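You operate a simulated robot arm through the tools that you are given. There is no shell and no other tool. Be economical: measure what you need, move in short steps, check, and stop when the job is done.

Carry out the task below with a simulated two-armed robot. There is one attempt and no reset: what you move stays moved.

TASK
Put one of the blue jars from the top of the long bench on the cart deck. Turn the turntable to No. 95. Turn the dryer dial to 40 C. Put one of the sample cups from the top of the long bench in the steel pan. Take the cap off the tall clear bottle and lay it down on the top of the long bench. Put the green beaker on the top of the long bench away on the side table top. Put the teal bottle that says "No. 65" from the top of the long bench on the upper board of the tray rack and the teal bottle marked "No. 95" on top of the green back filter cone. Open the lower cabinet drawer. Any order will do. Set down upright: blue jar, green beaker, teal bottle.
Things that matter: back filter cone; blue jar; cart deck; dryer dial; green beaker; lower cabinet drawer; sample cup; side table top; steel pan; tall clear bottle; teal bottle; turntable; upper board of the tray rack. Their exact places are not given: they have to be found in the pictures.

The check looks at the end state, three seconds after you hand in, the way a careful person would. Anything else that was tipped, shoved, dropped, spilled or broken makes it a failure. Lids that push on must go on centred and level and be pressed home; caps that screw on are set level and turned clockwise until they are tight.

THE ROBOT
Two 7-joint arms with fingered hands on one trunk, on a base that drives. Base frame: it is fixed to the floor where the robot stands at the start and does not move with it; the origin is under the middle of the robot, x ahead of it, y to its left, z up; the surface under the hand at the start is at about z = 800. Units: mm, degrees, N and s.
The left shoulder is at the start at [106, 125, 982], the right one opposite. With the tool pointing down near the work surface each hand reaches from about 480 to 840 mm from the robot's upright axis, wherever it stands, measured 20 degrees to its own side. Places, roughly: back filter cone (10x13x6 cm) [1000, 1800, 800]; blue jar [1000, 250, 750]; cart deck [1700, 4000, 300]; dryer dial [600, 700, 400]; green beaker [1000, 1250, 750]; lower cabinet drawer [-900, 1600, 800]; sample cup (6x6x5 cm) [700, 900, 800]; side table top [-1300, 1900, 700]; steel pan (25x15x11 cm) [200, -2000, 800]; tall clear bottle [1000, 750, 750]; teal bottle [1000, 2250, 750]; turntable [600, 400, 300]; upper board of the tray rack [900, 1700, 400]. Payload 3.6 kg a hand.
The TCP of each hand is the grasp point between the finger pads, 30 mm short of the fingertips. In the tool frame z runs along the fingers and y along their closing line. The gripper opens to 104 mm. The gripper's body begins 35 mm behind the TCP. The gripper is a hand of 4 fingers: y runs from the thumb to the fingers, the wrist lies at [-15, -104, -178] in the tool frame, and closing takes about 1.5 s.
Orientation is that of the tool frame in the base frame, as a unit quaternion [x, y, z, w]. With the fingers straight down and the wrist toward the robot, the tool's x, y and z point along [0, 1, 0], [1, 0, 0] and [0, 0, -1] of the base frame.

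THE INTERFACE
- The arms move only by the tool send_rows. It takes "left_moves", "right_moves" or both (then of equal length, played together; a hand with none holds still); each is a list of rows, each a list of 3 entries, a list of its own where there are three numbers: the shift along the base's x, y, z in mm, then the turn, a rotation vector about the base's x, y, z in degrees, then the gripper command, from -1 (fully open) to 1 (shut), values between in proportion. In form: [[[tx, ty, tz], [rx, ry, rz], claw], ...]. A call has 1 to 12 rows; each row shifts and turns the commanded pose from where the row before left it. Rows are played at 5 a second. More than 50 mm and 8.6 degrees between two rows, or a gripper value outside its range, and nothing of the call is played. A pose out of reach is approached as far as the arm can. The call stops where the force on the tool passes 40 N (or 10 N more than at its start, if that is more) or the arm is blocked; 0.2 s more then pass. Each finger travels about 72 mm/s and halts on what it meets, pressing with about 30 N; the grip force reading is that of the motor and also rises with nothing between the fingers. The clock runs only during rows and for 0.2 s after the last one: add rows that do not move to give the fingers time. The reply holds the time, the measured pose of the TCP, the force on the tool along the base axes, the opening and the grip force, in the units named above and with some noise, with the torque about the TCP (base axes, N m) and any sound that the robot's microphone picked up.
- Cameras (640 x 400 px; columns grow to the right, rows downward): "scene" is now at [218.7, 54.8, 1139.5]; the picture's right is [0.59, -0.81, 0.00], its down [-0.24, -0.18, -0.95] and it looks along [0.77, 0.56, -0.30] (base axes); focal length 214 px, centre (320, 200). "left" rides on the left gripper at [-61, -92, -130] in its tool frame; the picture's right is [-0.81, -0.28, 0.52], its down [0.53, -0.71, 0.46] and it looks along [0.24, 0.64, 0.72] (tool axes); focal length 275 px, centre (320, 200). "right" rides on the right gripper at [61, -92, -131] in its tool frame; the picture's right is [-0.81, 0.28, -0.52], its down [-0.53, -0.71, 0.45] and it looks along [-0.24, 0.64, 0.72] (tool axes); focal length 275 px, centre (320, 200).
- snapshot(camera): a new picture of that camera. No time passes.
- slide_trunk(by): slides the trunk up (or, below 0, down) by that many mm; the arms and the scene camera ride with it, the base frame stays. It gives what a move gives, with no picture.
- drive_base(legs): drives the robot by 1 to 6 legs, each [ahead, left, turn to the left] in mm, mm and degrees, along the robot's own axes; the way and the turn of a leg run together, so that a leg with both is an arc; at most 1500 mm and 180 degrees a leg. The arms and the cameras ride along, it lands a little off, and it stops where it bumps. It gives what a move gives.
- grasp_type(shape, hand): the hand has 4 fingers and takes this shape, open, in about a second: jaw (thumb against the fingers, like two jaws); tri (thumb and two fingers); tip (a fingertip pinch); poke (one finger out to press); point (the index stretched); flat (the hand flat); cup (the hand cupped); fist (a fist). The gripper value then closes the fingers along that shape, each until it touches; the sizes above hold for jaw. It gives what a move gives, with no picture.
- head_to(pan, tilt): turns the head with the scene camera to pan (to the left, within 80 degrees either way) and tilt (down, from -29 to 69), counted from straight ahead of the robot. It gives what a move gives.
- pixel_to_xyz(camera, pixels): for up to 12 pixels [column, row] of the newest picture of that camera ("zoom" is the newest enlarged one), the place [x, y, z] in the base frame of the surface seen there, good to about 2 mm. No time passes.
- close_up(camera, box): a new picture of the part [left, top, right, bottom] of that camera's present view, enlarged. No time passes.
- hand_in(): hands the job in; it is judged then, once.

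Work in short steps. Measure before you move; look again where a grasp or a placing could have gone wrong, and mend it. You have 138 turns and 160 pictures in all, those below and enlarged ones among them. Open the grippers and draw the arms clear of the work before you hand the job in, unless the task says otherwise.

The tools are called after "Call:" as name(argument=value, ...) on one line, values as JSON. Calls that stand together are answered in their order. send_rows: Moves the arms, as the interface text tells. Its arguments: {"type":"object","properties":{"left_moves":{"type":"array"},"right_moves":{"type":"array"}},"required":[]} The other tools are called the same way: slide_trunk (by) slides the trunk up or down; grasp_type (shape, hand) gives the hand a shape; drive_base (legs) drives the base; head_to (pan, tilt) turns the head that bears the scene camera; snapshot (camera) takes a picture; pixel_to_xyz (camera, pixels) gives the place of the surface under pixels of a picture; close_up (camera, box) takes an enlarged picture of a part of a camera's view; hand_in () hands the job in.

At the start:

```text
clock: 0.0
left_eef_pos: [327.7, 399.2, 1059.6]
left_ee_rot: [0.708, 0.706, 0.0, 0.0]
left_wrist_force: [-0.1, -1.2, -0.4]
left_ft_torque: [-0.01, 0.0, 0.04]
left_gripper_width: 103.9
left_grip_force: 0.0
left_shape: jaw
right_eef_pos: [414.9, 72.0, 1092.0]
right_ee_rot: [0.708, 0.707, -0.001, 0.001]
right_wrist_force: [1.6, -0.2, -0.3]
right_ft_torque: [0.01, 0.02, -0.02]
right_gripper_width: 103.3
right_grip_force: 0.0
right_shape: jaw
trunk travel left (down, up): [-210.0, 326.0]
robot x, y, heading: [-0.3, 3.7, -0.0]
head pan, tilt: [40.5, 33.4]
```

scene: 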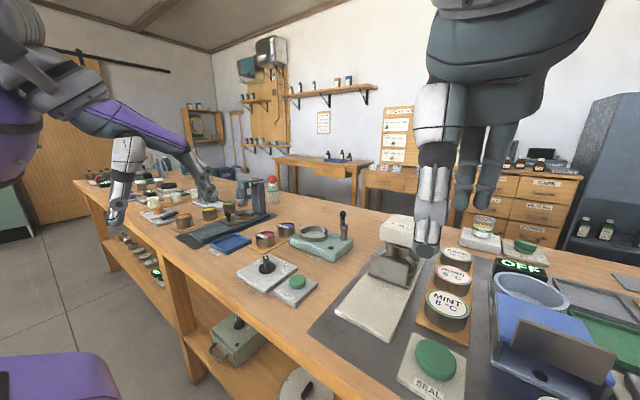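
right: 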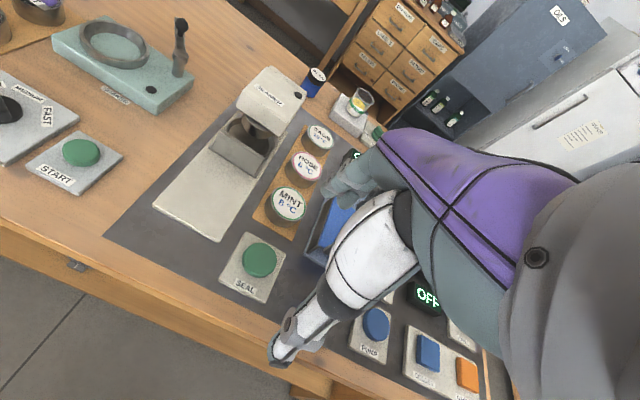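
left: 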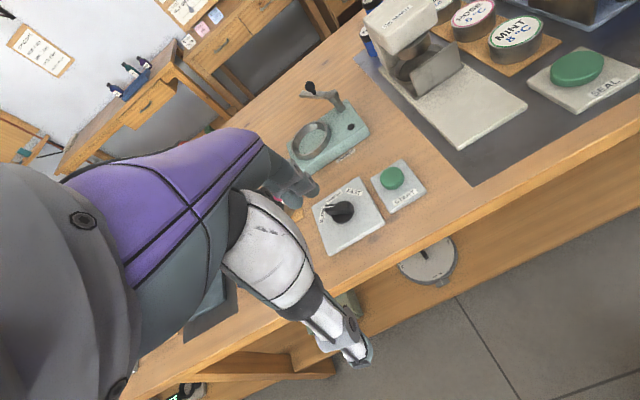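

The bench runs along y to the left in front of me; I look around first with the head at several pans.

Call:
head_to(pan=75, tilt=25)

Call:
close_up(camera="scene", box=[0, 0, 640, 400])

Call:
head_to(pan=0, tilt=40)

Call:
close_up(camera="scene", box=[0, 0, 640, 400])

Call:
head_to(pan=-75, tilt=20)

Call:
close_up(camera="scene", box=[0, 0, 640, 400])

```text
clock: 1.0
left_eef_pos: [327.3, 399.0, 1058.1]
left_ee_rot: [0.707, 0.707, 0.0, 0.0]
left_wrist_force: [-0.1, 0.9, -0.3]
left_ft_torque: [-0.03, -0.01, 0.0]
left_gripper_width: 103.7
left_grip_force: 0.0
left_shape: jaw
right_eef_pos: [414.9, 71.8, 1092.7]
right_ee_rot: [0.707, 0.707, -0.002, 0.001]
right_wrist_force: [0.1, -0.5, 0.2]
right_ft_torque: [-0.01, 0.02, 0.03]
right_gripper_width: 103.6
right_grip_force: 0.1
right_shape: jaw
trunk travel left (down, up): [-210.0, 326.0]
robot x, y, heading: [0.6, 1.0, 0.0]
head pan, tilt: [75.0, 25.0]
```

```text
1.00 times, centred on (320, 200) of scene (not enlarged: the box is as wide or as high as the picture)
```

zoom: 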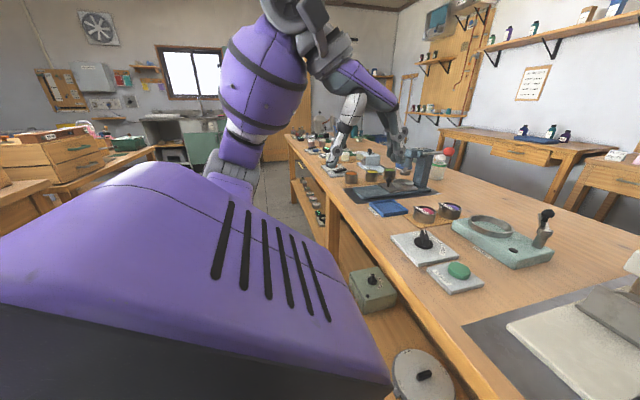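

```text
clock: 2.5
left_eef_pos: [327.6, 399.1, 1058.9]
left_ee_rot: [0.708, 0.706, -0.001, 0.0]
left_wrist_force: [-0.3, -0.7, 0.0]
left_ft_torque: [-0.03, 0.01, -0.01]
left_gripper_width: 103.6
left_grip_force: 0.0
left_shape: jaw
right_eef_pos: [417.0, 69.8, 1088.8]
right_ee_rot: [0.711, 0.703, -0.006, -0.001]
right_wrist_force: [-0.2, 0.3, 0.4]
right_ft_torque: [0.03, 0.05, -0.04]
right_gripper_width: 103.7
right_grip_force: 0.0
right_shape: jaw
trunk travel left (down, up): [-210.0, 326.0]
robot x, y, heading: [2.0, -2.4, 0.1]
head pan, tilt: [0.0, 40.0]
```

```text
1.00 times, centred on (320, 200) of scene (not enlarged: the box is as wide or as high as the picture)
```

zoom: 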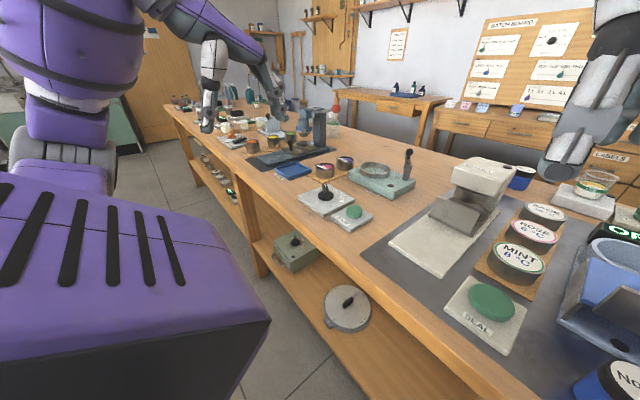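

```text
clock: 3.9
left_eef_pos: [327.0, 398.7, 1058.0]
left_ee_rot: [0.708, 0.706, 0.0, 0.0]
left_wrist_force: [0.0, 0.3, 0.9]
left_ft_torque: [-0.01, 0.01, 0.01]
left_gripper_width: 103.6
left_grip_force: 0.1
left_shape: jaw
right_eef_pos: [416.7, 69.7, 1094.7]
right_ee_rot: [0.709, 0.705, 0.0, -0.002]
right_wrist_force: [0.2, 0.2, 0.3]
right_ft_torque: [0.0, -0.01, 0.01]
right_gripper_width: 103.7
right_grip_force: 0.0
right_shape: jaw
trunk travel left (down, up): [-210.0, 326.0]
robot x, y, heading: [2.1, -3.9, -0.1]
head pan, tilt: [-75.0, 20.0]
```

```text
1.00 times, centred on (320, 200) of scene (not enlarged: the box is as wide or as high as the picture)
```

zoom: 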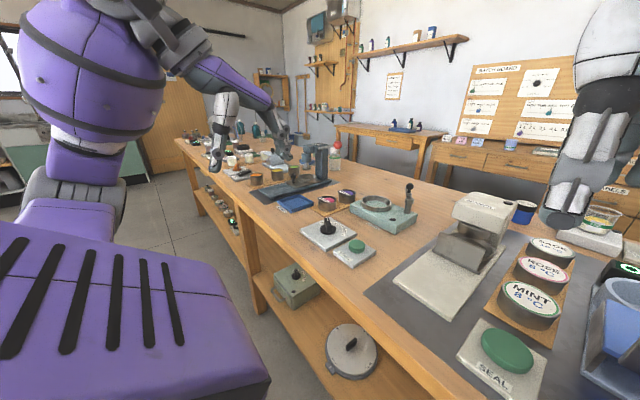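

The head pictures seem to lag the pan; I take a fresh one of the present view.

Call:
snapshot(camera="scene")

```text
153 pictures are left
```

scene: 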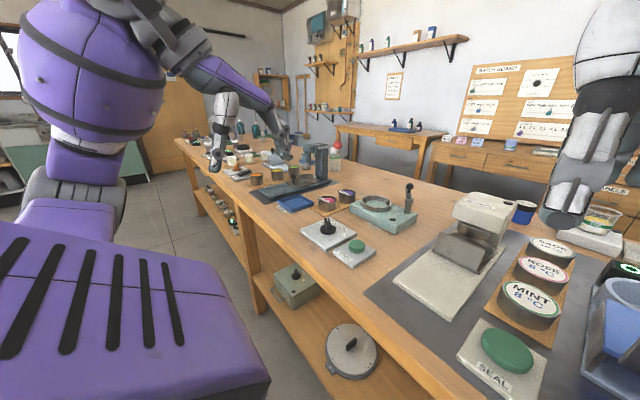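

The head probably had not finished turning; I pass a little time with still rows and look again.

Call:
send_rows(left_moves=[[[0, 0, 0], [0, 0, 0], -1], [[0, 0, 0], [0, 0, 0], -1], [[0, 0, 0], [0, 0, 0], -1], [[0, 0, 0], [0, 0, 0], -1], [[0, 0, 0], [0, 0, 0], -1], [[0, 0, 0], [0, 0, 0], -1]])

Call:
snapshot(camera="scene")

```text
clock: 5.3
left_eef_pos: [327.2, 399.2, 1058.6]
left_ee_rot: [0.708, 0.706, 0.0, 0.0]
left_wrist_force: [0.4, 0.2, 0.1]
left_ft_torque: [-0.01, 0.02, 0.03]
left_gripper_width: 103.4
left_grip_force: 0.1
left_shape: jaw
right_eef_pos: [415.9, 69.5, 1093.4]
right_ee_rot: [0.711, 0.703, -0.001, 0.0]
right_wrist_force: [-0.1, -0.4, 0.4]
right_ft_torque: [0.01, 0.0, 0.03]
right_gripper_width: 103.8
right_grip_force: 0.1
right_shape: jaw
trunk travel left (down, up): [-210.0, 326.0]
robot x, y, heading: [1.3, 0.6, -0.2]
head pan, tilt: [-75.0, 20.0]
```

```text
152 pictures are left
```

scene: 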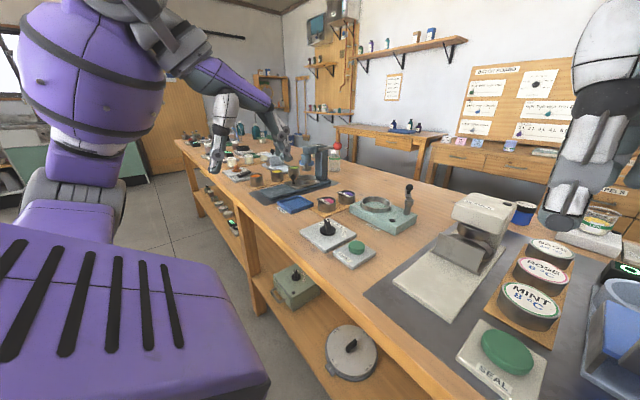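

I check where the camera actually looks via a few pixel measurements.

Call:
pixel_to_xyz(camera="scene", pixels=[[320, 200], [508, 348], [350, 343], [293, 275], [480, 215], [325, 228], [355, 246], [520, 212], [600, 90], [250, 385], [400, 125], [500, 145]])

Call:
head_to(pan=-20, tilt=45)

Call:
snapshot(camera="scene")

```text
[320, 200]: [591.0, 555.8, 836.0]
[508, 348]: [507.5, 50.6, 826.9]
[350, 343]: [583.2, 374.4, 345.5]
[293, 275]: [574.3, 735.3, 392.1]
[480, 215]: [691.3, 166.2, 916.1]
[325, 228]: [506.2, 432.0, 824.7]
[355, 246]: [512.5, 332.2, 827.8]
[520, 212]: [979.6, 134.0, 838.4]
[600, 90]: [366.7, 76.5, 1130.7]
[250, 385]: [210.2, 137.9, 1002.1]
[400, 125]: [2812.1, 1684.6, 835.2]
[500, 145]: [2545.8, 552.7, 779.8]
```

```text
clock: 6.6
left_eef_pos: [327.3, 399.9, 1058.6]
left_ee_rot: [0.707, 0.707, 0.0, 0.001]
left_wrist_force: [-0.3, -0.2, -0.3]
left_ft_torque: [-0.01, -0.03, -0.02]
left_gripper_width: 103.4
left_grip_force: 0.0
left_shape: jaw
right_eef_pos: [416.8, 69.2, 1089.4]
right_ee_rot: [0.711, 0.703, -0.005, -0.001]
right_wrist_force: [-0.5, 0.5, 0.6]
right_ft_torque: [-0.01, -0.03, 0.02]
right_gripper_width: 104.1
right_grip_force: 0.0
right_shape: jaw
trunk travel left (down, up): [-210.0, 326.0]
robot x, y, heading: [-0.7, 0.2, 0.0]
head pan, tilt: [-20.0, 45.0]
```

```text
151 pictures are left
```

scene: 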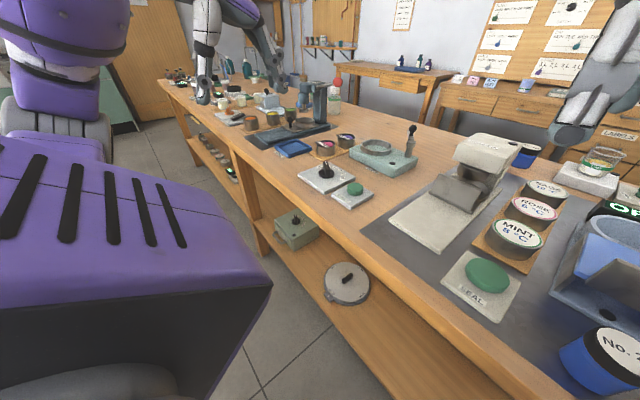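

Tilt follows but pan stays, so the right forearm beside the head is probably in the way. I move the right hand off to its own side and look again.

Call:
send_rows(right_moves=[[[0, -45, 0], [0, 0, 0], -1], [[0, -45, 0], [0, 0, 0], -1], [[0, -45, 0], [0, 0, 0], -1], [[0, -45, 0], [0, 0, 0], -1], [[0, -45, 0], [0, 0, 0], -1], [[0, -45, 0], [0, 0, 0], -1], [[0, -45, 0], [0, 0, 0], -1], [[0, -45, 0], [0, 0, 0], -1], [[0, -45, 0], [0, 0, 0], -1], [[0, 0, 0], [0, 0, 0], -1]])

Call:
head_to(pan=-70, tilt=20)

Call:
snapshot(camera="scene")

```text
clock: 7.2
left_eef_pos: [328.1, 398.6, 1058.8]
left_ee_rot: [0.708, 0.707, 0.0, 0.0]
left_wrist_force: [0.6, 1.1, -0.3]
left_ft_torque: [0.01, -0.01, 0.02]
left_gripper_width: 103.7
left_grip_force: 0.1
left_shape: jaw
right_eef_pos: [425.4, -6.1, 1089.5]
right_ee_rot: [0.723, 0.691, -0.008, -0.008]
right_wrist_force: [15.8, 1.3, -22.5]
right_ft_torque: [-1.66, -0.08, -1.11]
right_gripper_width: 103.8
right_grip_force: 0.1
right_shape: jaw
trunk travel left (down, up): [-210.0, 326.0]
robot x, y, heading: [1.5, 0.7, 0.0]
head pan, tilt: [-20.0, 45.0]
stopped in row 2 (right hand): the force on the tool passed its limit at 88 N (the readings are from after the stop); the commanded pose is now the measured one
```

```text
clock: 8.3
left_eef_pos: [328.2, 398.8, 1058.1]
left_ee_rot: [0.707, 0.707, 0.001, 0.0]
left_wrist_force: [0.4, -0.7, 0.4]
left_ft_torque: [0.0, 0.01, 0.02]
left_gripper_width: 103.6
left_grip_force: 0.1
left_shape: jaw
right_eef_pos: [421.9, -3.7, 1092.3]
right_ee_rot: [0.72, 0.694, -0.002, -0.007]
right_wrist_force: [0.5, 0.2, 0.5]
right_ft_torque: [-0.02, 0.01, -0.02]
right_gripper_width: 103.9
right_grip_force: 0.1
right_shape: jaw
trunk travel left (down, up): [-210.0, 326.0]
robot x, y, heading: [0.7, -0.5, -0.3]
head pan, tilt: [-70.0, 20.0]
```

```text
150 pictures are left
```

scene: 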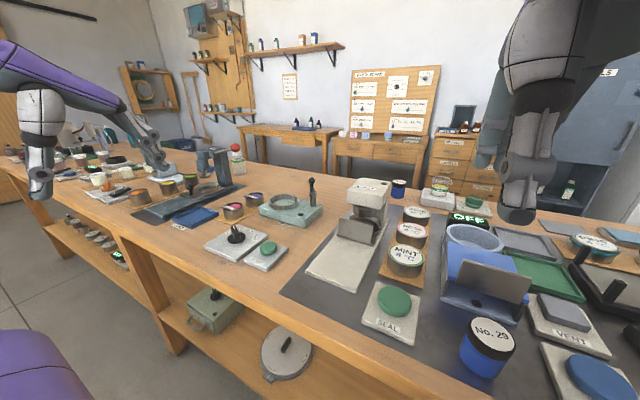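

The head and right arm touch each other. I turn the head left again, out of the way, then bring the right hand across.

Call:
head_to(pan=45, tilt=20)

Call:
send_rows(right_moves=[[[30, -35, 0], [0, 0, 0], -1], [[20, -45, 0], [0, 0, 0], -1], [[0, -45, 0], [0, 0, 0], -1], [[0, -45, 0], [0, 0, 0], -1], [[0, -45, 0], [0, 0, 0], -1], [[0, -45, 0], [0, 0, 0], -1], [[0, -45, 0], [0, 0, 0], -1], [[0, -45, 0], [0, 0, 0], -1], [[0, 0, 0], [0, 0, 0], -1]])

Call:
head_to(pan=-70, tilt=20)

Call:
snapshot(camera="scene")

```text
clock: 10.3
left_eef_pos: [327.5, 399.3, 1058.9]
left_ee_rot: [0.708, 0.707, -0.001, 0.0]
left_wrist_force: [-0.4, -0.4, 0.5]
left_ft_torque: [-0.02, 0.02, -0.02]
left_gripper_width: 104.1
left_grip_force: 0.0
left_shape: jaw
right_eef_pos: [421.1, -2.3, 1091.6]
right_ee_rot: [0.719, 0.695, -0.004, -0.005]
right_wrist_force: [0.0, 1.0, 0.7]
right_ft_torque: [0.02, 0.02, 0.0]
right_gripper_width: 103.7
right_grip_force: 0.0
right_shape: jaw
trunk travel left (down, up): [-210.0, 326.0]
robot x, y, heading: [1.3, 1.2, -0.0]
head pan, tilt: [45.0, 20.0]
```

```text
clock: 12.3
left_eef_pos: [329.1, 398.8, 1059.4]
left_ee_rot: [0.708, 0.707, 0.001, 0.001]
left_wrist_force: [0.5, -0.5, -0.5]
left_ft_torque: [0.02, -0.03, 0.0]
left_gripper_width: 103.6
left_grip_force: 0.1
left_shape: jaw
right_eef_pos: [470.0, -356.1, 1092.5]
right_ee_rot: [0.719, 0.695, -0.004, -0.007]
right_wrist_force: [-0.5, -0.4, -0.3]
right_ft_torque: [-0.02, -0.02, 0.02]
right_gripper_width: 104.0
right_grip_force: 0.0
right_shape: jaw
trunk travel left (down, up): [-210.0, 326.0]
robot x, y, heading: [0.3, 2.8, 0.0]
head pan, tilt: [45.0, 20.0]
```

```text
clock: 14.2
left_eef_pos: [326.6, 399.2, 1058.5]
left_ee_rot: [0.708, 0.706, 0.0, 0.0]
left_wrist_force: [0.0, 0.1, -0.1]
left_ft_torque: [-0.01, 0.02, -0.01]
left_gripper_width: 103.7
left_grip_force: 0.1
left_shape: jaw
right_eef_pos: [469.5, -354.8, 1093.4]
right_ee_rot: [0.719, 0.695, -0.003, -0.006]
right_wrist_force: [-0.9, -0.2, 0.5]
right_ft_torque: [-0.02, 0.01, 0.02]
right_gripper_width: 103.6
right_grip_force: 0.1
right_shape: jaw
trunk travel left (down, up): [-210.0, 326.0]
robot x, y, heading: [-0.6, 0.1, -0.0]
head pan, tilt: [-70.0, 20.0]
```

```text
149 pictures are left
```

scene: 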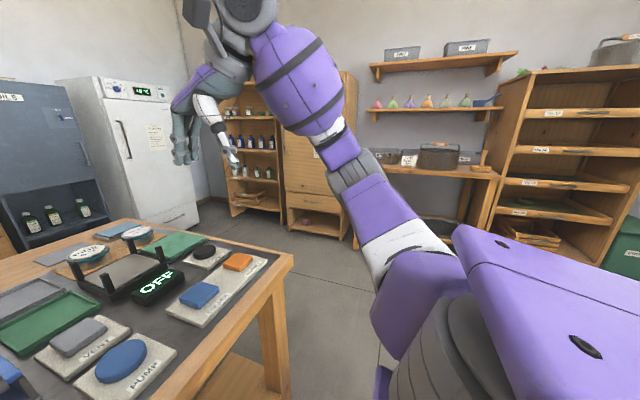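

The head is free. Now I look straight ahead and to the left.

Call:
pixel_to_xyz(camera="scene", pixels=[[438, 158], [438, 172], [410, 160], [625, 55], [290, 280], [180, 225], [570, 160]])

Call:
close_up(camera="scene", box=[360, 30, 640, 205])

Call:
head_to(pan=0, tilt=35)

Call:
snapshot(camera="scene")

```text
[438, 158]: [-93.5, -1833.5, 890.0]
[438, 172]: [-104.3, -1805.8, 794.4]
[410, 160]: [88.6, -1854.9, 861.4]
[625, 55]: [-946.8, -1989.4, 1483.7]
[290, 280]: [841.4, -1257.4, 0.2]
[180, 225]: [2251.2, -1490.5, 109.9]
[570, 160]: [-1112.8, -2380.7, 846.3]
```

```text
2.29 times, centred on (500, 118) of scene
```

zoom: 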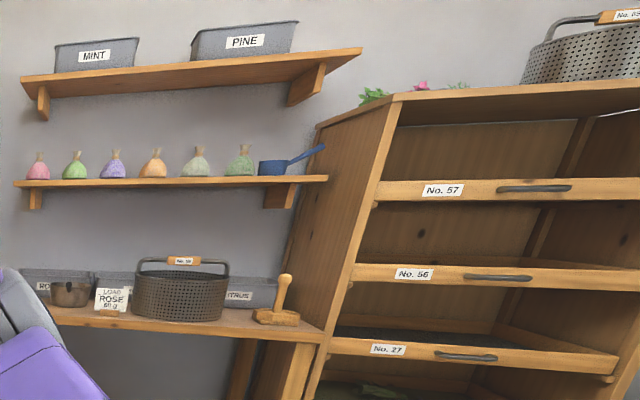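

```text
clock: 15.6
left_eef_pos: [327.1, 399.7, 1058.6]
left_ee_rot: [0.708, 0.706, 0.0, 0.0]
left_wrist_force: [-1.1, 0.6, -0.3]
left_ft_torque: [-0.02, -0.02, -0.01]
left_gripper_width: 103.6
left_grip_force: 0.1
left_shape: jaw
right_eef_pos: [471.9, -355.2, 1093.3]
right_ee_rot: [0.718, 0.696, -0.003, -0.006]
right_wrist_force: [-0.3, 0.7, 0.0]
right_ft_torque: [0.01, -0.03, 0.05]
right_gripper_width: 103.8
right_grip_force: 0.0
right_shape: jaw
trunk travel left (down, up): [-210.0, 326.0]
robot x, y, heading: [2.1, -1.2, 0.0]
head pan, tilt: [0.0, 35.0]
```

```text
147 pictures are left
```

scene: 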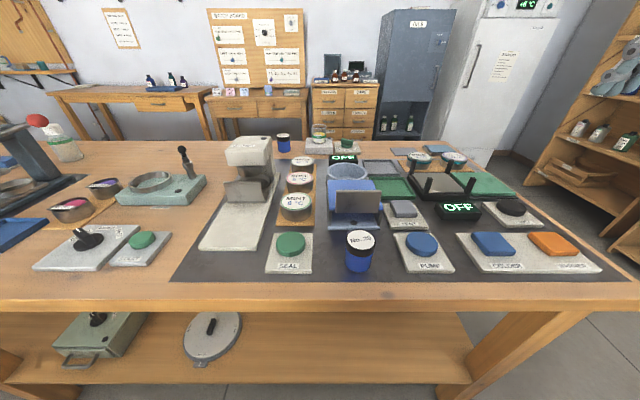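

Ahead is a blue jar "No. 29" at (360,250) and another at (284,143). I zoom on the turntable and dryer on the lower shelf, then look left.

Call:
close_up(camera="scene", box=[30, 280, 270, 400])

Call:
head_to(pan=55, tilt=30)

Call:
snapshot(camera="scene")

```text
2.67 times, centred on (150, 340) of scene
```

zoom: 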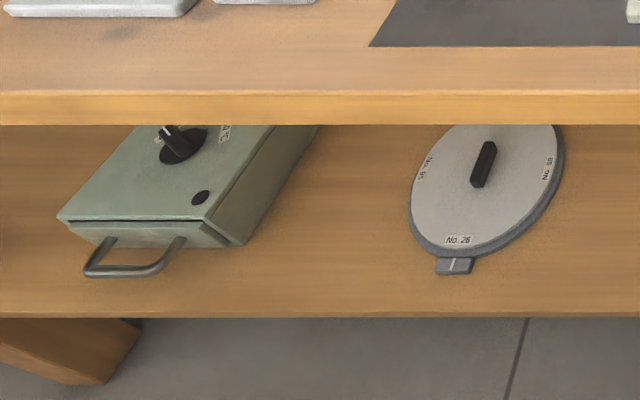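

```text
clock: 16.9
left_eef_pos: [328.2, 398.4, 1059.2]
left_ee_rot: [0.708, 0.706, 0.0, 0.0]
left_wrist_force: [0.4, -0.8, 0.6]
left_ft_torque: [0.01, -0.02, 0.02]
left_gripper_width: 103.9
left_grip_force: 0.2
left_shape: jaw
right_eef_pos: [470.6, -355.4, 1094.1]
right_ee_rot: [0.718, 0.696, -0.004, -0.006]
right_wrist_force: [-1.0, -0.9, 0.8]
right_ft_torque: [0.01, 0.0, 0.03]
right_gripper_width: 103.7
right_grip_force: 0.0
right_shape: jaw
trunk travel left (down, up): [-210.0, 326.0]
robot x, y, heading: [-1.5, 0.4, -0.2]
head pan, tilt: [55.0, 30.0]
```

```text
145 pictures are left
```

scene: 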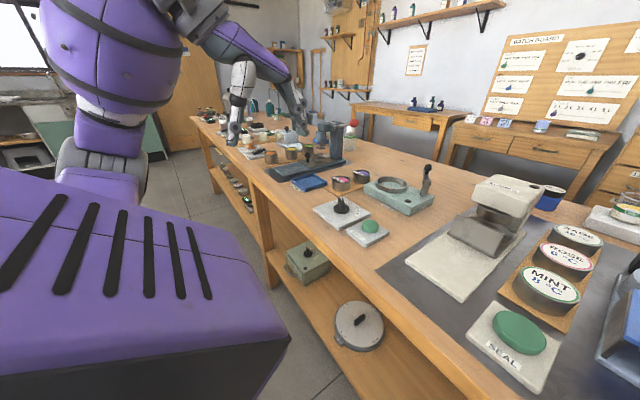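

The turntable shows No. 95 on its left with the mark tab at the front. I back off, drop the trunk and look under the bench from in front of the two devices.

Call:
drive_base(legs=[[-300, 0, 0], [0, 480, 0]])

Call:
slide_trunk(by=-100)

Call:
head_to(pan=0, tilt=35)

Call:
snapshot(camera="scene")

```text
clock: 23.1
left_eef_pos: [38.0, 871.8, 1057.2]
left_ee_rot: [0.71, 0.704, 0.001, -0.001]
left_wrist_force: [-0.2, 0.1, 1.1]
left_ft_torque: [0.01, 0.01, -0.02]
left_gripper_width: 103.5
left_grip_force: 0.1
left_shape: jaw
right_eef_pos: [177.6, 116.6, 1094.7]
right_ee_rot: [0.72, 0.694, -0.003, -0.006]
right_wrist_force: [0.3, -0.1, 0.2]
right_ft_torque: [0.03, -0.01, -0.03]
right_gripper_width: 103.9
right_grip_force: 0.0
right_shape: jaw
trunk travel left (down, up): [-210.0, 326.0]
robot x, y, heading: [-292.4, 476.2, -0.1]
head pan, tilt: [55.0, 30.0]
```

```text
clock: 24.5
left_eef_pos: [38.1, 871.3, 958.9]
left_ee_rot: [0.71, 0.704, 0.0, 0.001]
left_wrist_force: [0.2, 0.8, -0.3]
left_ft_torque: [-0.02, -0.02, 0.02]
left_gripper_width: 103.7
left_grip_force: 0.1
left_shape: jaw
right_eef_pos: [177.3, 116.8, 993.9]
right_ee_rot: [0.719, 0.695, -0.003, -0.005]
right_wrist_force: [-0.7, 0.4, -0.1]
right_ft_torque: [0.03, -0.03, -0.01]
right_gripper_width: 104.0
right_grip_force: 0.1
right_shape: jaw
trunk travel left (down, up): [-110.0, 426.0]
robot x, y, heading: [-292.0, 471.3, -0.6]
head pan, tilt: [55.0, 30.0]
```

```text
clock: 25.7
left_eef_pos: [38.8, 871.9, 958.6]
left_ee_rot: [0.709, 0.705, 0.0, -0.001]
left_wrist_force: [-0.8, -0.4, 0.4]
left_ft_torque: [0.0, 0.0, 0.01]
left_gripper_width: 103.7
left_grip_force: 0.0
left_shape: jaw
right_eef_pos: [177.9, 116.5, 993.4]
right_ee_rot: [0.72, 0.694, -0.004, -0.007]
right_wrist_force: [-0.4, 0.6, 0.6]
right_ft_torque: [0.0, 0.03, -0.01]
right_gripper_width: 104.0
right_grip_force: 0.1
right_shape: jaw
trunk travel left (down, up): [-110.0, 426.0]
robot x, y, heading: [-288.8, 471.9, -0.4]
head pan, tilt: [0.0, 35.0]
```

```text
144 pictures are left
```

scene: 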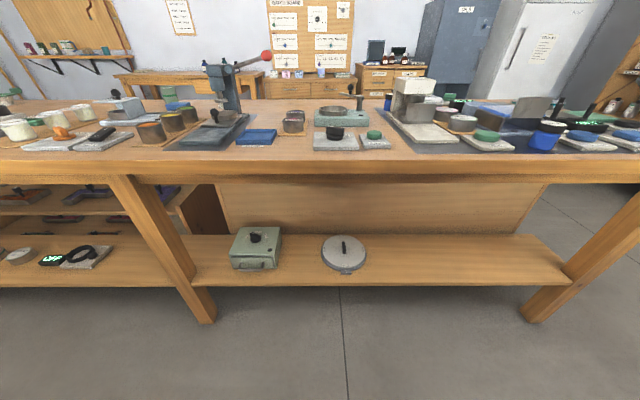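

Both devices are in view, dryer at (256,248), turntable at (344,255). I zoom on both, and on the bench to the left.

Call:
close_up(camera="scene", box=[310, 225, 380, 280])

Call:
pixel_to_xyz(camera="zoom", pixels=[[320, 200], [310, 150], [320, 330], [110, 260], [520, 260], [320, 130], [320, 60]])

Call:
close_up(camera="scene", box=[220, 220, 290, 275])

Call:
pixel_to_xyz(camera="zoom", pixels=[[330, 140], [330, 200], [110, 250], [560, 250], [140, 100], [540, 100], [330, 380]])

Call:
pixel_to_xyz(camera="scene", pixels=[[350, 280], [350, 165], [350, 183], [170, 250], [390, 235]])

```text
7.27 times, centred on (345, 252) of scene
```

zoom: 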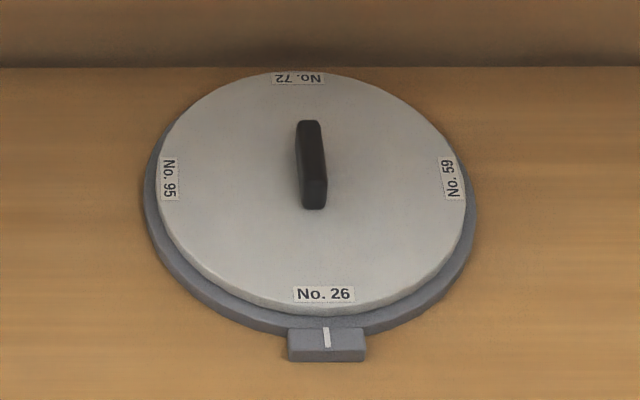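

```text
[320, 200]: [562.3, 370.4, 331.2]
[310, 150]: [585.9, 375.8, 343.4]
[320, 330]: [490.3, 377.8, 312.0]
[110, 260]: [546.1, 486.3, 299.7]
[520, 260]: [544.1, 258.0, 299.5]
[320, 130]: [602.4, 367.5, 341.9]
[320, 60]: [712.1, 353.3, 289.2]
```

```text
7.27 times, centred on (255, 248) of scene
```

zoom: 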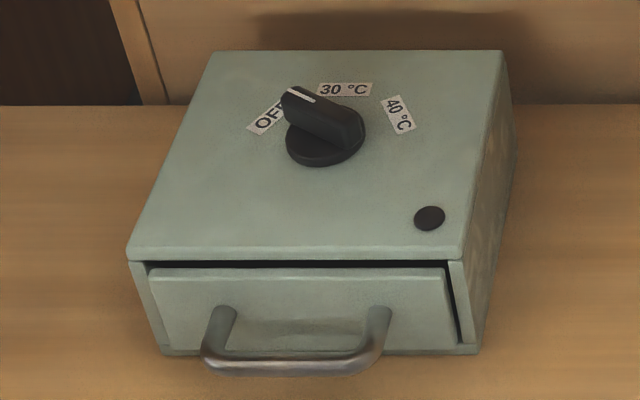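

```text
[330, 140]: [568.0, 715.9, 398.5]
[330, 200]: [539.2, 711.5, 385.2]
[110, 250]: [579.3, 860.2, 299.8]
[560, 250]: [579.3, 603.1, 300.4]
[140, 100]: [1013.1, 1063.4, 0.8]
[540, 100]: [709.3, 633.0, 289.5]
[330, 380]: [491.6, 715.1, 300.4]
```

```text
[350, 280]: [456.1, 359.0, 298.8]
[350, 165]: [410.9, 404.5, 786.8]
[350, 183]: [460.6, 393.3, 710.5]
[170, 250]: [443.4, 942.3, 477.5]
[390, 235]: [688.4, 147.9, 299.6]
```

Turntable: bar along x about (578,372,345), labels at 90°, so +90° (counter-clockwise) brings No. 95 to the front mark. Dryer: pointer at OFF; I measure the label and dial points.

Call:
pixel_to_xyz(camera="zoom", pixels=[[262, 124], [344, 89], [398, 114], [290, 92], [350, 130], [362, 125], [300, 155], [326, 164], [350, 150], [288, 140], [428, 218], [180, 240]])

Call:
head_to(pan=60, tilt=25)

Call:
snapshot(camera="scene")

```text
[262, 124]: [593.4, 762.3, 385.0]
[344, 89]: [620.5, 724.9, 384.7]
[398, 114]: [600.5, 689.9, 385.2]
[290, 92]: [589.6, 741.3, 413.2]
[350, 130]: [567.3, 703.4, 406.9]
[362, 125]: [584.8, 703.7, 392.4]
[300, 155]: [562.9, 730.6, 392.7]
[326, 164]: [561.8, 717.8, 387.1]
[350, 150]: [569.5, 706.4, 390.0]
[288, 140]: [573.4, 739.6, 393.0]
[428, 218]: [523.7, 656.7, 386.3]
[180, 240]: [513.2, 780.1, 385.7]
```

```text
clock: 27.0
left_eef_pos: [38.8, 871.3, 959.8]
left_ee_rot: [0.709, 0.705, 0.0, 0.0]
left_wrist_force: [0.5, 0.2, -0.8]
left_ft_torque: [-0.02, 0.0, -0.04]
left_gripper_width: 103.9
left_grip_force: 0.1
left_shape: jaw
right_eef_pos: [177.7, 117.3, 993.8]
right_ee_rot: [0.72, 0.694, -0.004, -0.006]
right_wrist_force: [-1.0, -0.5, -0.4]
right_ft_torque: [-0.03, 0.03, 0.02]
right_gripper_width: 103.8
right_grip_force: 0.2
right_shape: jaw
trunk travel left (down, up): [-110.0, 426.0]
robot x, y, heading: [-290.5, 471.6, -0.1]
head pan, tilt: [60.0, 25.0]
```

```text
141 pictures are left
```

scene: 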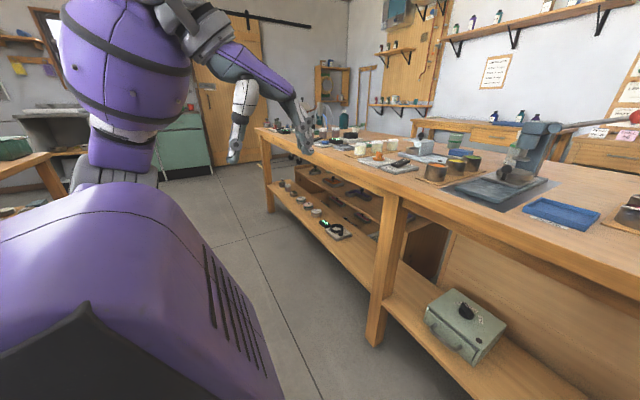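

Dial needs about −120° (OFF at +60°, 40 °C at −60° about [578,723]). First the turntable: I drive to its front, drop the trunk, and shape the left arm low in front of the bench.

Call:
drive_base(legs=[[0, -320, 0]])

Call:
slide_trunk(by=-105)

Call:
send_rows(left_moves=[[[25, -18, 0], [0, 0, -7.5], -1], [[25, -18, 0], [0, 0, -7.5], -1], [[25, -18, 0], [0, 0, -7.5], -1], [[25, -18, 0], [0, 0, -7.5], -1], [[25, -18, 0], [0, 0, -7.5], -1], [[25, -18, 0], [0, 0, -7.5], -1], [[25, -18, 0], [0, 0, -7.5], -1], [[25, -18, 0], [0, 0, -7.5], -1], [[25, -18, 0], [0, 0, -7.5], -1], [[25, -18, 0], [0, 0, -7.5], -1], [[0, 0, 0], [0, 0, -7.5], -1], [[0, 0, 0], [0, 0, -7.5], -1]], right_moves=[[[-15, 0, 0], [0, 0, 0], -1], [[-15, 0, 0], [0, 0, 0], -1], [[-15, 0, 0], [0, 0, 0], -1], [[-15, 0, 0], [0, 0, 0], -1], [[-15, 0, 0], [0, 0, 0], -1], [[-15, 0, 0], [0, 0, 0], -1], [[-15, 0, 0], [0, 0, 0], -1], [[-15, 0, 0], [0, 0, 0], -1], [[-15, 0, 0], [0, 0, 0], -1], [[-15, 0, 0], [0, 0, 0], -1], [[0, 0, 0], [0, 0, 0], -1], [[0, 0, 0], [0, 0, 0], -1]])

```text
clock: 30.3
left_eef_pos: [36.7, 566.1, 958.8]
left_ee_rot: [0.71, 0.704, -0.001, 0.0]
left_wrist_force: [-0.4, 0.0, -0.2]
left_ft_torque: [0.02, 0.03, 0.0]
left_gripper_width: 103.7
left_grip_force: 0.0
left_shape: jaw
right_eef_pos: [175.2, -190.6, 992.6]
right_ee_rot: [0.721, 0.693, -0.004, -0.006]
right_wrist_force: [0.0, 0.5, -1.0]
right_ft_torque: [0.01, -0.01, -0.01]
right_gripper_width: 103.6
right_grip_force: 0.1
right_shape: jaw
trunk travel left (down, up): [-110.0, 426.0]
robot x, y, heading: [-291.3, 167.1, -0.3]
head pan, tilt: [60.0, 25.0]
```

```text
clock: 31.7
left_eef_pos: [38.2, 565.4, 854.2]
left_ee_rot: [0.711, 0.703, 0.0, 0.0]
left_wrist_force: [-0.4, -0.3, 0.3]
left_ft_torque: [0.01, -0.02, -0.02]
left_gripper_width: 103.8
left_grip_force: 0.1
left_shape: jaw
right_eef_pos: [174.3, -189.7, 887.4]
right_ee_rot: [0.721, 0.692, -0.002, -0.005]
right_wrist_force: [-0.2, 0.3, 0.5]
right_ft_torque: [0.0, -0.01, -0.01]
right_gripper_width: 103.8
right_grip_force: 0.1
right_shape: jaw
trunk travel left (down, up): [-5.0, 531.0]
robot x, y, heading: [-293.7, 170.0, -0.4]
head pan, tilt: [60.0, 25.0]
```

```text
clock: 34.3
left_eef_pos: [287.3, 386.6, 854.6]
left_ee_rot: [1.0, -0.006, 0.0, 0.001]
left_wrist_force: [0.3, 0.7, 1.0]
left_ft_torque: [0.0, 0.02, 0.03]
left_gripper_width: 103.8
left_grip_force: 0.1
left_shape: jaw
right_eef_pos: [44.1, -190.0, 853.3]
right_ee_rot: [0.721, 0.693, -0.003, -0.007]
right_wrist_force: [0.1, -0.4, 0.2]
right_ft_torque: [0.01, 0.01, -0.01]
right_gripper_width: 104.1
right_grip_force: 0.1
right_shape: jaw
right hand out of reach, approached as far as the arm can: row 3, 4, 5, 6, 7, 8
trunk travel left (down, up): [-5.0, 531.0]
robot x, y, heading: [-293.0, 170.5, -0.7]
head pan, tilt: [60.0, 25.0]
```

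The left hand now closes along y with the wrist to the left. I lower it in front of the bench to z ≈ 420.

Call:
send_rows(left_moves=[[[0, -3, -43], [0, 0, 0], -0.4], [[0, -3, -43], [0, 0, 0], -0.4], [[0, -3, -43], [0, 0, 0], -0.4], [[0, -3, -43], [0, 0, 0], -0.4], [[0, -2, -43], [0, 0, 0], -0.4], [[0, 0, -43], [0, 0, 0], -0.4], [[0, 0, -43], [0, 0, 0], -0.4], [[0, 0, -43], [0, 0, 0], -0.4], [[0, 0, -43], [0, 0, 0], -0.4], [[0, 0, -43], [0, 0, 0], -0.4], [[0, 0, 0], [0, 0, 0], -0.4]])

Call:
head_to(pan=15, tilt=35)

Call:
snapshot(camera="scene")

```text
clock: 36.7
left_eef_pos: [289.2, 372.7, 424.9]
left_ee_rot: [1.0, -0.006, 0.001, -0.001]
left_wrist_force: [-0.2, 0.2, -0.2]
left_ft_torque: [0.0, 0.02, -0.01]
left_gripper_width: 73.1
left_grip_force: 0.1
left_shape: jaw
right_eef_pos: [42.9, -189.6, 852.2]
right_ee_rot: [0.721, 0.693, -0.003, -0.006]
right_wrist_force: [0.0, 0.3, 0.4]
right_ft_torque: [-0.01, 0.01, 0.02]
right_gripper_width: 104.1
right_grip_force: 0.1
right_shape: jaw
trunk travel left (down, up): [-5.0, 531.0]
robot x, y, heading: [-295.0, 168.1, -0.4]
head pan, tilt: [60.0, 25.0]
```

```text
clock: 37.8
left_eef_pos: [288.4, 373.7, 426.0]
left_ee_rot: [1.0, -0.005, 0.0, 0.0]
left_wrist_force: [-0.7, 0.3, 0.4]
left_ft_torque: [0.0, 0.01, -0.01]
left_gripper_width: 73.0
left_grip_force: 0.0
left_shape: jaw
right_eef_pos: [43.8, -190.3, 854.0]
right_ee_rot: [0.721, 0.693, -0.003, -0.005]
right_wrist_force: [0.1, -0.6, 0.5]
right_ft_torque: [0.0, 0.02, -0.02]
right_gripper_width: 103.6
right_grip_force: 0.0
right_shape: jaw
trunk travel left (down, up): [-5.0, 531.0]
robot x, y, heading: [-293.7, 169.1, -0.2]
head pan, tilt: [15.0, 35.0]
```

```text
140 pictures are left
```

scene: 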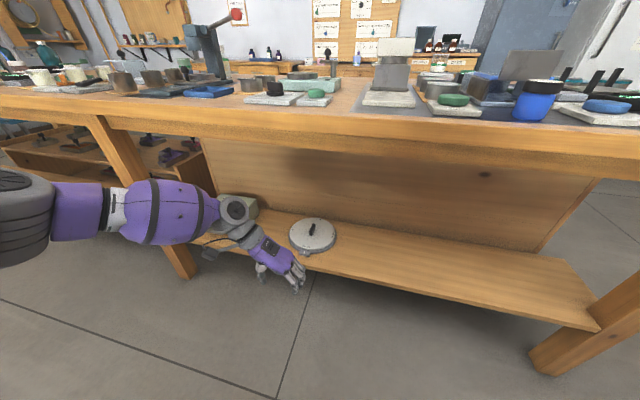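

The elbow sits out to the left; I measure it against the dryer and leg before driving in.

Call:
pixel_to_xyz(camera="scene", pixels=[[238, 210], [225, 198], [215, 255], [262, 245], [170, 210], [262, 270], [90, 205]])

Call:
snapshot(camera="left")

```text
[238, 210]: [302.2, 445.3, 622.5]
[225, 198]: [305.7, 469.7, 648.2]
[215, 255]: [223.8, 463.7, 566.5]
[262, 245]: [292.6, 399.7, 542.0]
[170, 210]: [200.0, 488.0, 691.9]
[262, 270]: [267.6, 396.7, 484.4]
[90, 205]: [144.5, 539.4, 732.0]
```

```text
139 pictures are left
```

left: 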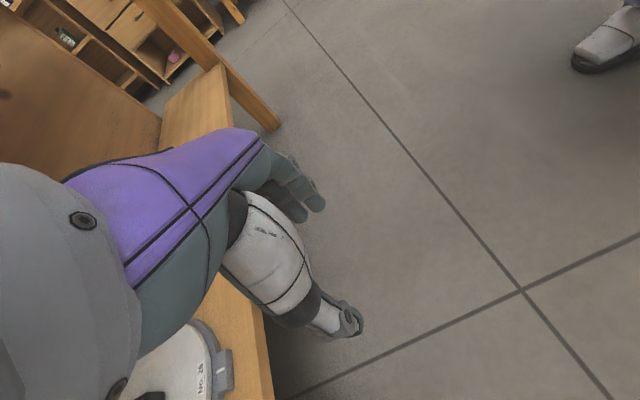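

The upper forearm would foul the apron (underside z≈710) this way. Instead I will use the right hand pointing forward-down (40° below level), turning from pointing ahead to pointing left. I back off, retract the left arm and re-pose the right.

Call:
drive_base(legs=[[-50, 255, 0]])

Call:
send_rows(left_moves=[[[0, 0, 43], [0, 0, 0], -1], [[0, 0, 43], [0, 0, 0], -1], [[0, 0, 43], [0, 0, 0], -1], [[0, 0, 43], [0, 0, 0], -1], [[0, 0, 43], [0, 0, 0], -1], [[0, 0, 43], [0, 0, 0], -1], [[0, 0, 43], [0, 0, 0], -1], [[0, 0, 43], [0, 0, 0], -1], [[-20, 30, 43], [0, 0, 0], -1], [[-20, 40, 43], [0, 0, 0], -1], [[-20, 40, 0], [0, 0, 0], -1], [[-20, 40, 0], [0, 0, 0], -1]], right_moves=[[[8, 8, 0], [0, 0, -7.5], -1], [[8, 8, 0], [0, 0, -7.5], -1], [[8, 8, 0], [0, 0, -7.5], -1], [[8, 8, 0], [0, 0, -7.5], -1], [[8, 8, 0], [0, 0, -7.5], -1], [[8, 8, 0], [0, 0, -7.5], -1], [[8, 8, 0], [0, 0, -7.5], -1], [[8, 8, 0], [0, 0, -7.5], -1], [[8, 8, 0], [0, 0, -7.5], -1], [[8, 8, 0], [0, 0, -7.5], -1], [[8, 8, 0], [0, 0, -7.5], -1], [[8, 8, 0], [0, 0, -7.5], -1]])

Call:
send_rows(right_moves=[[[8, 18, -40], [0, -8.3, 0], -1], [[8, 18, -40], [0, -8.3, 0], -1], [[8, 18, -40], [0, -8.3, 0], -1], [[8, 18, -40], [0, -8.3, 0], -1], [[8, 18, -40], [0, -8.3, 0], -1], [[8, 18, -40], [0, -8.4, 0], -1], [[8, 18, -40], [0, 0, 0], -1], [[8, 18, -40], [0, 0, 0], -1], [[8, 18, -40], [0, 0, 0], -1], [[8, 18, -40], [0, 0, 0], -1], [[8, 18, -30], [0, 0, 0], -1], [[0, 0, 0], [0, 0, 0], -1]])

Call:
snapshot(camera="scene")

```text
clock: 40.6
left_eef_pos: [236.7, 626.6, 425.2]
left_ee_rot: [1.0, -0.002, 0.0, 0.0]
left_wrist_force: [-0.6, 0.9, -0.8]
left_ft_torque: [-0.03, 0.0, 0.03]
left_gripper_width: 72.9
left_grip_force: 0.1
left_shape: jaw
right_eef_pos: [-4.7, 61.7, 852.3]
right_ee_rot: [0.719, 0.694, -0.004, -0.007]
right_wrist_force: [1.6, 0.0, 0.5]
right_ft_torque: [0.02, 0.0, -0.01]
right_gripper_width: 103.8
right_grip_force: 0.1
right_shape: jaw
trunk travel left (down, up): [-5.0, 531.0]
robot x, y, heading: [-342.3, 425.6, 0.2]
head pan, tilt: [15.0, 35.0]
```

```text
refused: row 9 steps farther than a row can; nothing moved
```

```text
clock: 43.2
left_eef_pos: [237.0, 626.7, 425.6]
left_ee_rot: [1.0, -0.001, 0.0, 0.0]
left_wrist_force: [0.0, 0.2, -0.2]
left_ft_torque: [-0.03, 0.02, 0.0]
left_gripper_width: 73.2
left_grip_force: 0.2
left_shape: jaw
right_eef_pos: [107.9, 35.4, 555.7]
right_ee_rot: [0.653, 0.635, 0.3, 0.285]
right_wrist_force: [-0.2, 0.1, -0.6]
right_ft_torque: [0.0, 0.04, -0.02]
right_gripper_width: 104.2
right_grip_force: 0.0
right_shape: jaw
right hand out of reach, approached as far as the arm can: row 2, 3, 4, 5, 6, 9, 10, 11
trunk travel left (down, up): [-5.0, 531.0]
robot x, y, heading: [-342.9, 416.9, 0.0]
head pan, tilt: [15.0, 35.0]
```

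```text
138 pictures are left
```

scene: 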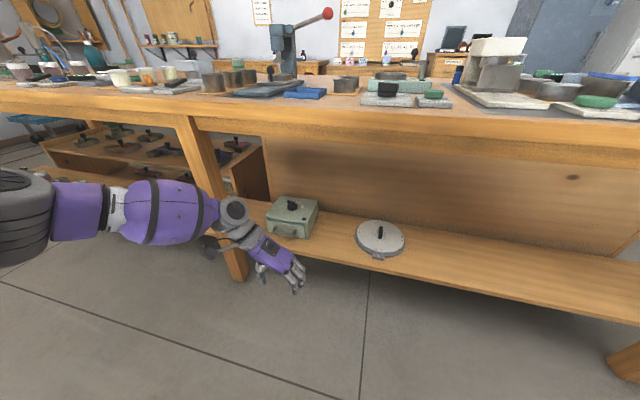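

The first arm call was refused for a long step while the pitch went through. Now I roll the right hand 90° about its fingers and bring it in front of the turntable, retracting the left hand upward.

Call:
send_rows(left_moves=[[[0, 0, 43], [0, 0, 0], -1], [[0, 0, 43], [0, 0, 0], -1], [[0, 0, 43], [0, 0, 0], -1], [[0, 0, 43], [0, 0, 0], -1], [[0, 0, 43], [0, 0, 0], -1], [[0, 0, 43], [0, 0, 0], -1], [[0, 0, 43], [0, 0, 0], -1], [[0, 0, 43], [0, 0, 0], -1], [[0, 0, 43], [0, 0, 0], -1], [[0, 0, 43], [0, 0, 0], -1], [[-20, 40, 0], [0, 0, 0], -1], [[-20, 40, 0], [0, 0, 0], -1]], right_moves=[[[13, 27, -10], [5.745, 0, -4.82], -1], [[13, 27, -10], [5.745, 0, -4.82], -1], [[13, 27, -10], [5.745, 0, -4.82], -1], [[13, 27, -10], [5.745, 0, -4.82], -1], [[13, 27, -10], [5.745, 0, -4.82], -1], [[13, 27, -10], [5.745, 0, -4.82], -1], [[13, 27, -10], [5.745, 0, -4.82], -1], [[13, 27, -10], [5.745, 0, -4.82], -1], [[13, 27, -10], [5.745, 0, -4.82], -1], [[13, 27, -10], [5.745, 0, -4.82], -1], [[13, 27, -10], [5.745, 0, -4.82], -1], [[13, 27, -10], [5.745, 0, -4.82], -1]])

Call:
snapshot(camera="scene")

```text
clock: 45.8
left_eef_pos: [197.0, 705.4, 859.1]
left_ee_rot: [1.0, -0.003, -0.001, 0.0]
left_wrist_force: [0.7, -0.3, -0.4]
left_ft_torque: [-0.02, 0.02, -0.01]
left_gripper_width: 103.9
left_grip_force: 0.0
left_shape: jaw
right_eef_pos: [154.9, -18.6, 618.5]
right_ee_rot: [0.903, 0.013, 0.43, -0.008]
right_wrist_force: [0.8, -0.5, -0.4]
right_ft_torque: [-0.02, 0.02, 0.0]
right_gripper_width: 104.0
right_grip_force: 0.1
right_shape: jaw
right hand out of reach, approached as far as the arm can: row 1, 2, 3, 4, 5, 6, 7, 8, 9, 10, 11, 12
trunk travel left (down, up): [-5.0, 531.0]
robot x, y, heading: [-342.9, 425.2, 0.1]
head pan, tilt: [15.0, 35.0]
```

```text
137 pictures are left
```

scene: 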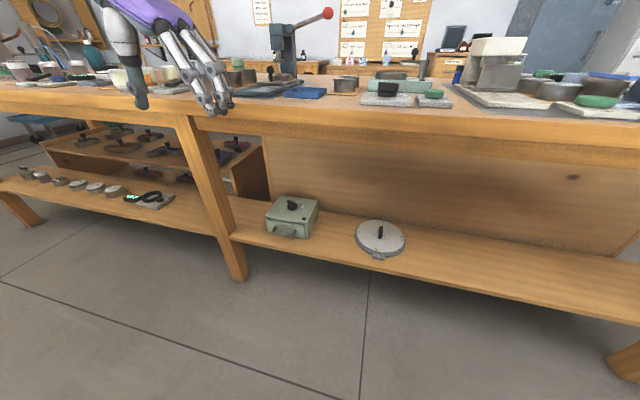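

Orientation is now right, but position lags. I send small moves toward (270,372,430) from here and see if it converges.

Call:
send_rows(right_moves=[[[0, 0, 0], [0, 0, 0], -1], [[0, 0, 0], [0, 0, 0], -1], [[0, 0, 0], [0, 0, 0], -1]])

```text
clock: 46.6
left_eef_pos: [196.9, 704.4, 858.8]
left_ee_rot: [1.0, -0.002, 0.001, -0.001]
left_wrist_force: [0.1, 1.0, -0.6]
left_ft_torque: [-0.02, 0.01, -0.03]
left_gripper_width: 104.0
left_grip_force: 0.0
left_shape: jaw
right_eef_pos: [154.8, -18.1, 618.5]
right_ee_rot: [0.902, 0.014, 0.431, -0.01]
right_wrist_force: [0.1, -0.2, -0.6]
right_ft_torque: [-0.01, 0.01, 0.03]
right_gripper_width: 103.9
right_grip_force: 0.0
right_shape: jaw
trunk travel left (down, up): [-5.0, 531.0]
robot x, y, heading: [-340.9, 421.1, -0.2]
head pan, tilt: [15.0, 35.0]
```

The commanded pose reset to the reached one. I move stepwise: forward and down first, then left.

Call:
send_rows(right_moves=[[[30, 0, 0], [0, 0, 0], -1], [[30, 10, -10], [0, 0, 0], -1], [[30, 20, -20], [0, 0, 0], -1], [[20, 30, -25], [0, 0, 0], -1], [[0, 40, -25], [0, 0, 0], -1], [[0, 40, -25], [0, 0, 0], -1], [[0, 40, -25], [0, 0, 0], -1], [[0, 40, -25], [0, 0, 0], -1], [[0, 40, -25], [0, 0, 0], -1], [[0, 40, 0], [0, 0, 0], -1], [[0, 40, 0], [0, 0, 0], -1], [[0, 40, 0], [0, 0, 0], -1]])

Call:
snapshot(camera="scene")

```text
clock: 49.2
left_eef_pos: [196.4, 705.5, 858.2]
left_ee_rot: [1.0, -0.002, 0.0, 0.0]
left_wrist_force: [0.7, -0.1, 0.0]
left_ft_torque: [0.02, -0.03, 0.04]
left_gripper_width: 103.8
left_grip_force: 0.2
left_shape: jaw
right_eef_pos: [264.5, 360.6, 441.8]
right_ee_rot: [0.902, 0.014, 0.431, -0.01]
right_wrist_force: [-0.4, 0.1, 0.2]
right_ft_torque: [0.04, 0.0, 0.01]
right_gripper_width: 104.2
right_grip_force: 0.1
right_shape: jaw
trunk travel left (down, up): [-5.0, 531.0]
robot x, y, heading: [-343.6, 419.5, 0.0]
head pan, tilt: [15.0, 35.0]
```

```text
136 pictures are left
```

scene: 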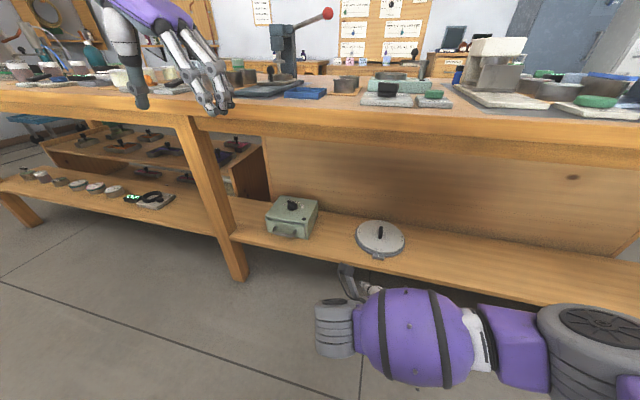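

The right hand is at (264,361,442), oriented well. I check the elbow's height, and retract the left hand before driving in.

Call:
pixel_to_xyz(camera="scene", pixels=[[345, 275], [335, 325], [410, 295], [410, 340], [500, 310], [590, 310]])

Call:
send_rows(left_moves=[[[-25, 10, 0], [0, 0, 0], -1], [[-25, 10, 0], [0, 0, 0], -1], [[-25, 10, 0], [0, 0, 0], -1], [[-25, 10, 0], [0, 0, 0], -1], [[-25, 10, 0], [0, 0, 0], -1], [[-25, 10, 0], [0, 0, 0], -1], [[-25, 10, 0], [0, 0, 0], -1], [[-25, 10, 0], [0, 0, 0], -1]])

```text
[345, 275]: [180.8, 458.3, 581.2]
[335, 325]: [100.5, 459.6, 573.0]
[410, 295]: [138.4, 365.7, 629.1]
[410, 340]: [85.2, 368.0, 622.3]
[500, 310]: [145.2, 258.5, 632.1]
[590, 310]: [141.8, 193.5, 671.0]
```

```text
clock: 51.0
left_eef_pos: [-0.1, 787.0, 846.4]
left_ee_rot: [1.0, -0.004, -0.027, -0.001]
left_wrist_force: [-0.8, 0.5, 0.7]
left_ft_torque: [-0.08, -0.1, 0.06]
left_gripper_width: 104.1
left_grip_force: 0.1
left_shape: jaw
right_eef_pos: [265.3, 360.4, 441.2]
right_ee_rot: [0.903, 0.014, 0.43, -0.009]
right_wrist_force: [0.2, -0.8, -0.6]
right_ft_torque: [0.0, 0.0, 0.03]
right_gripper_width: 104.0
right_grip_force: 0.0
right_shape: jaw
trunk travel left (down, up): [-5.0, 531.0]
robot x, y, heading: [-343.0, 418.5, 0.1]
head pan, tilt: [15.0, 35.0]
```

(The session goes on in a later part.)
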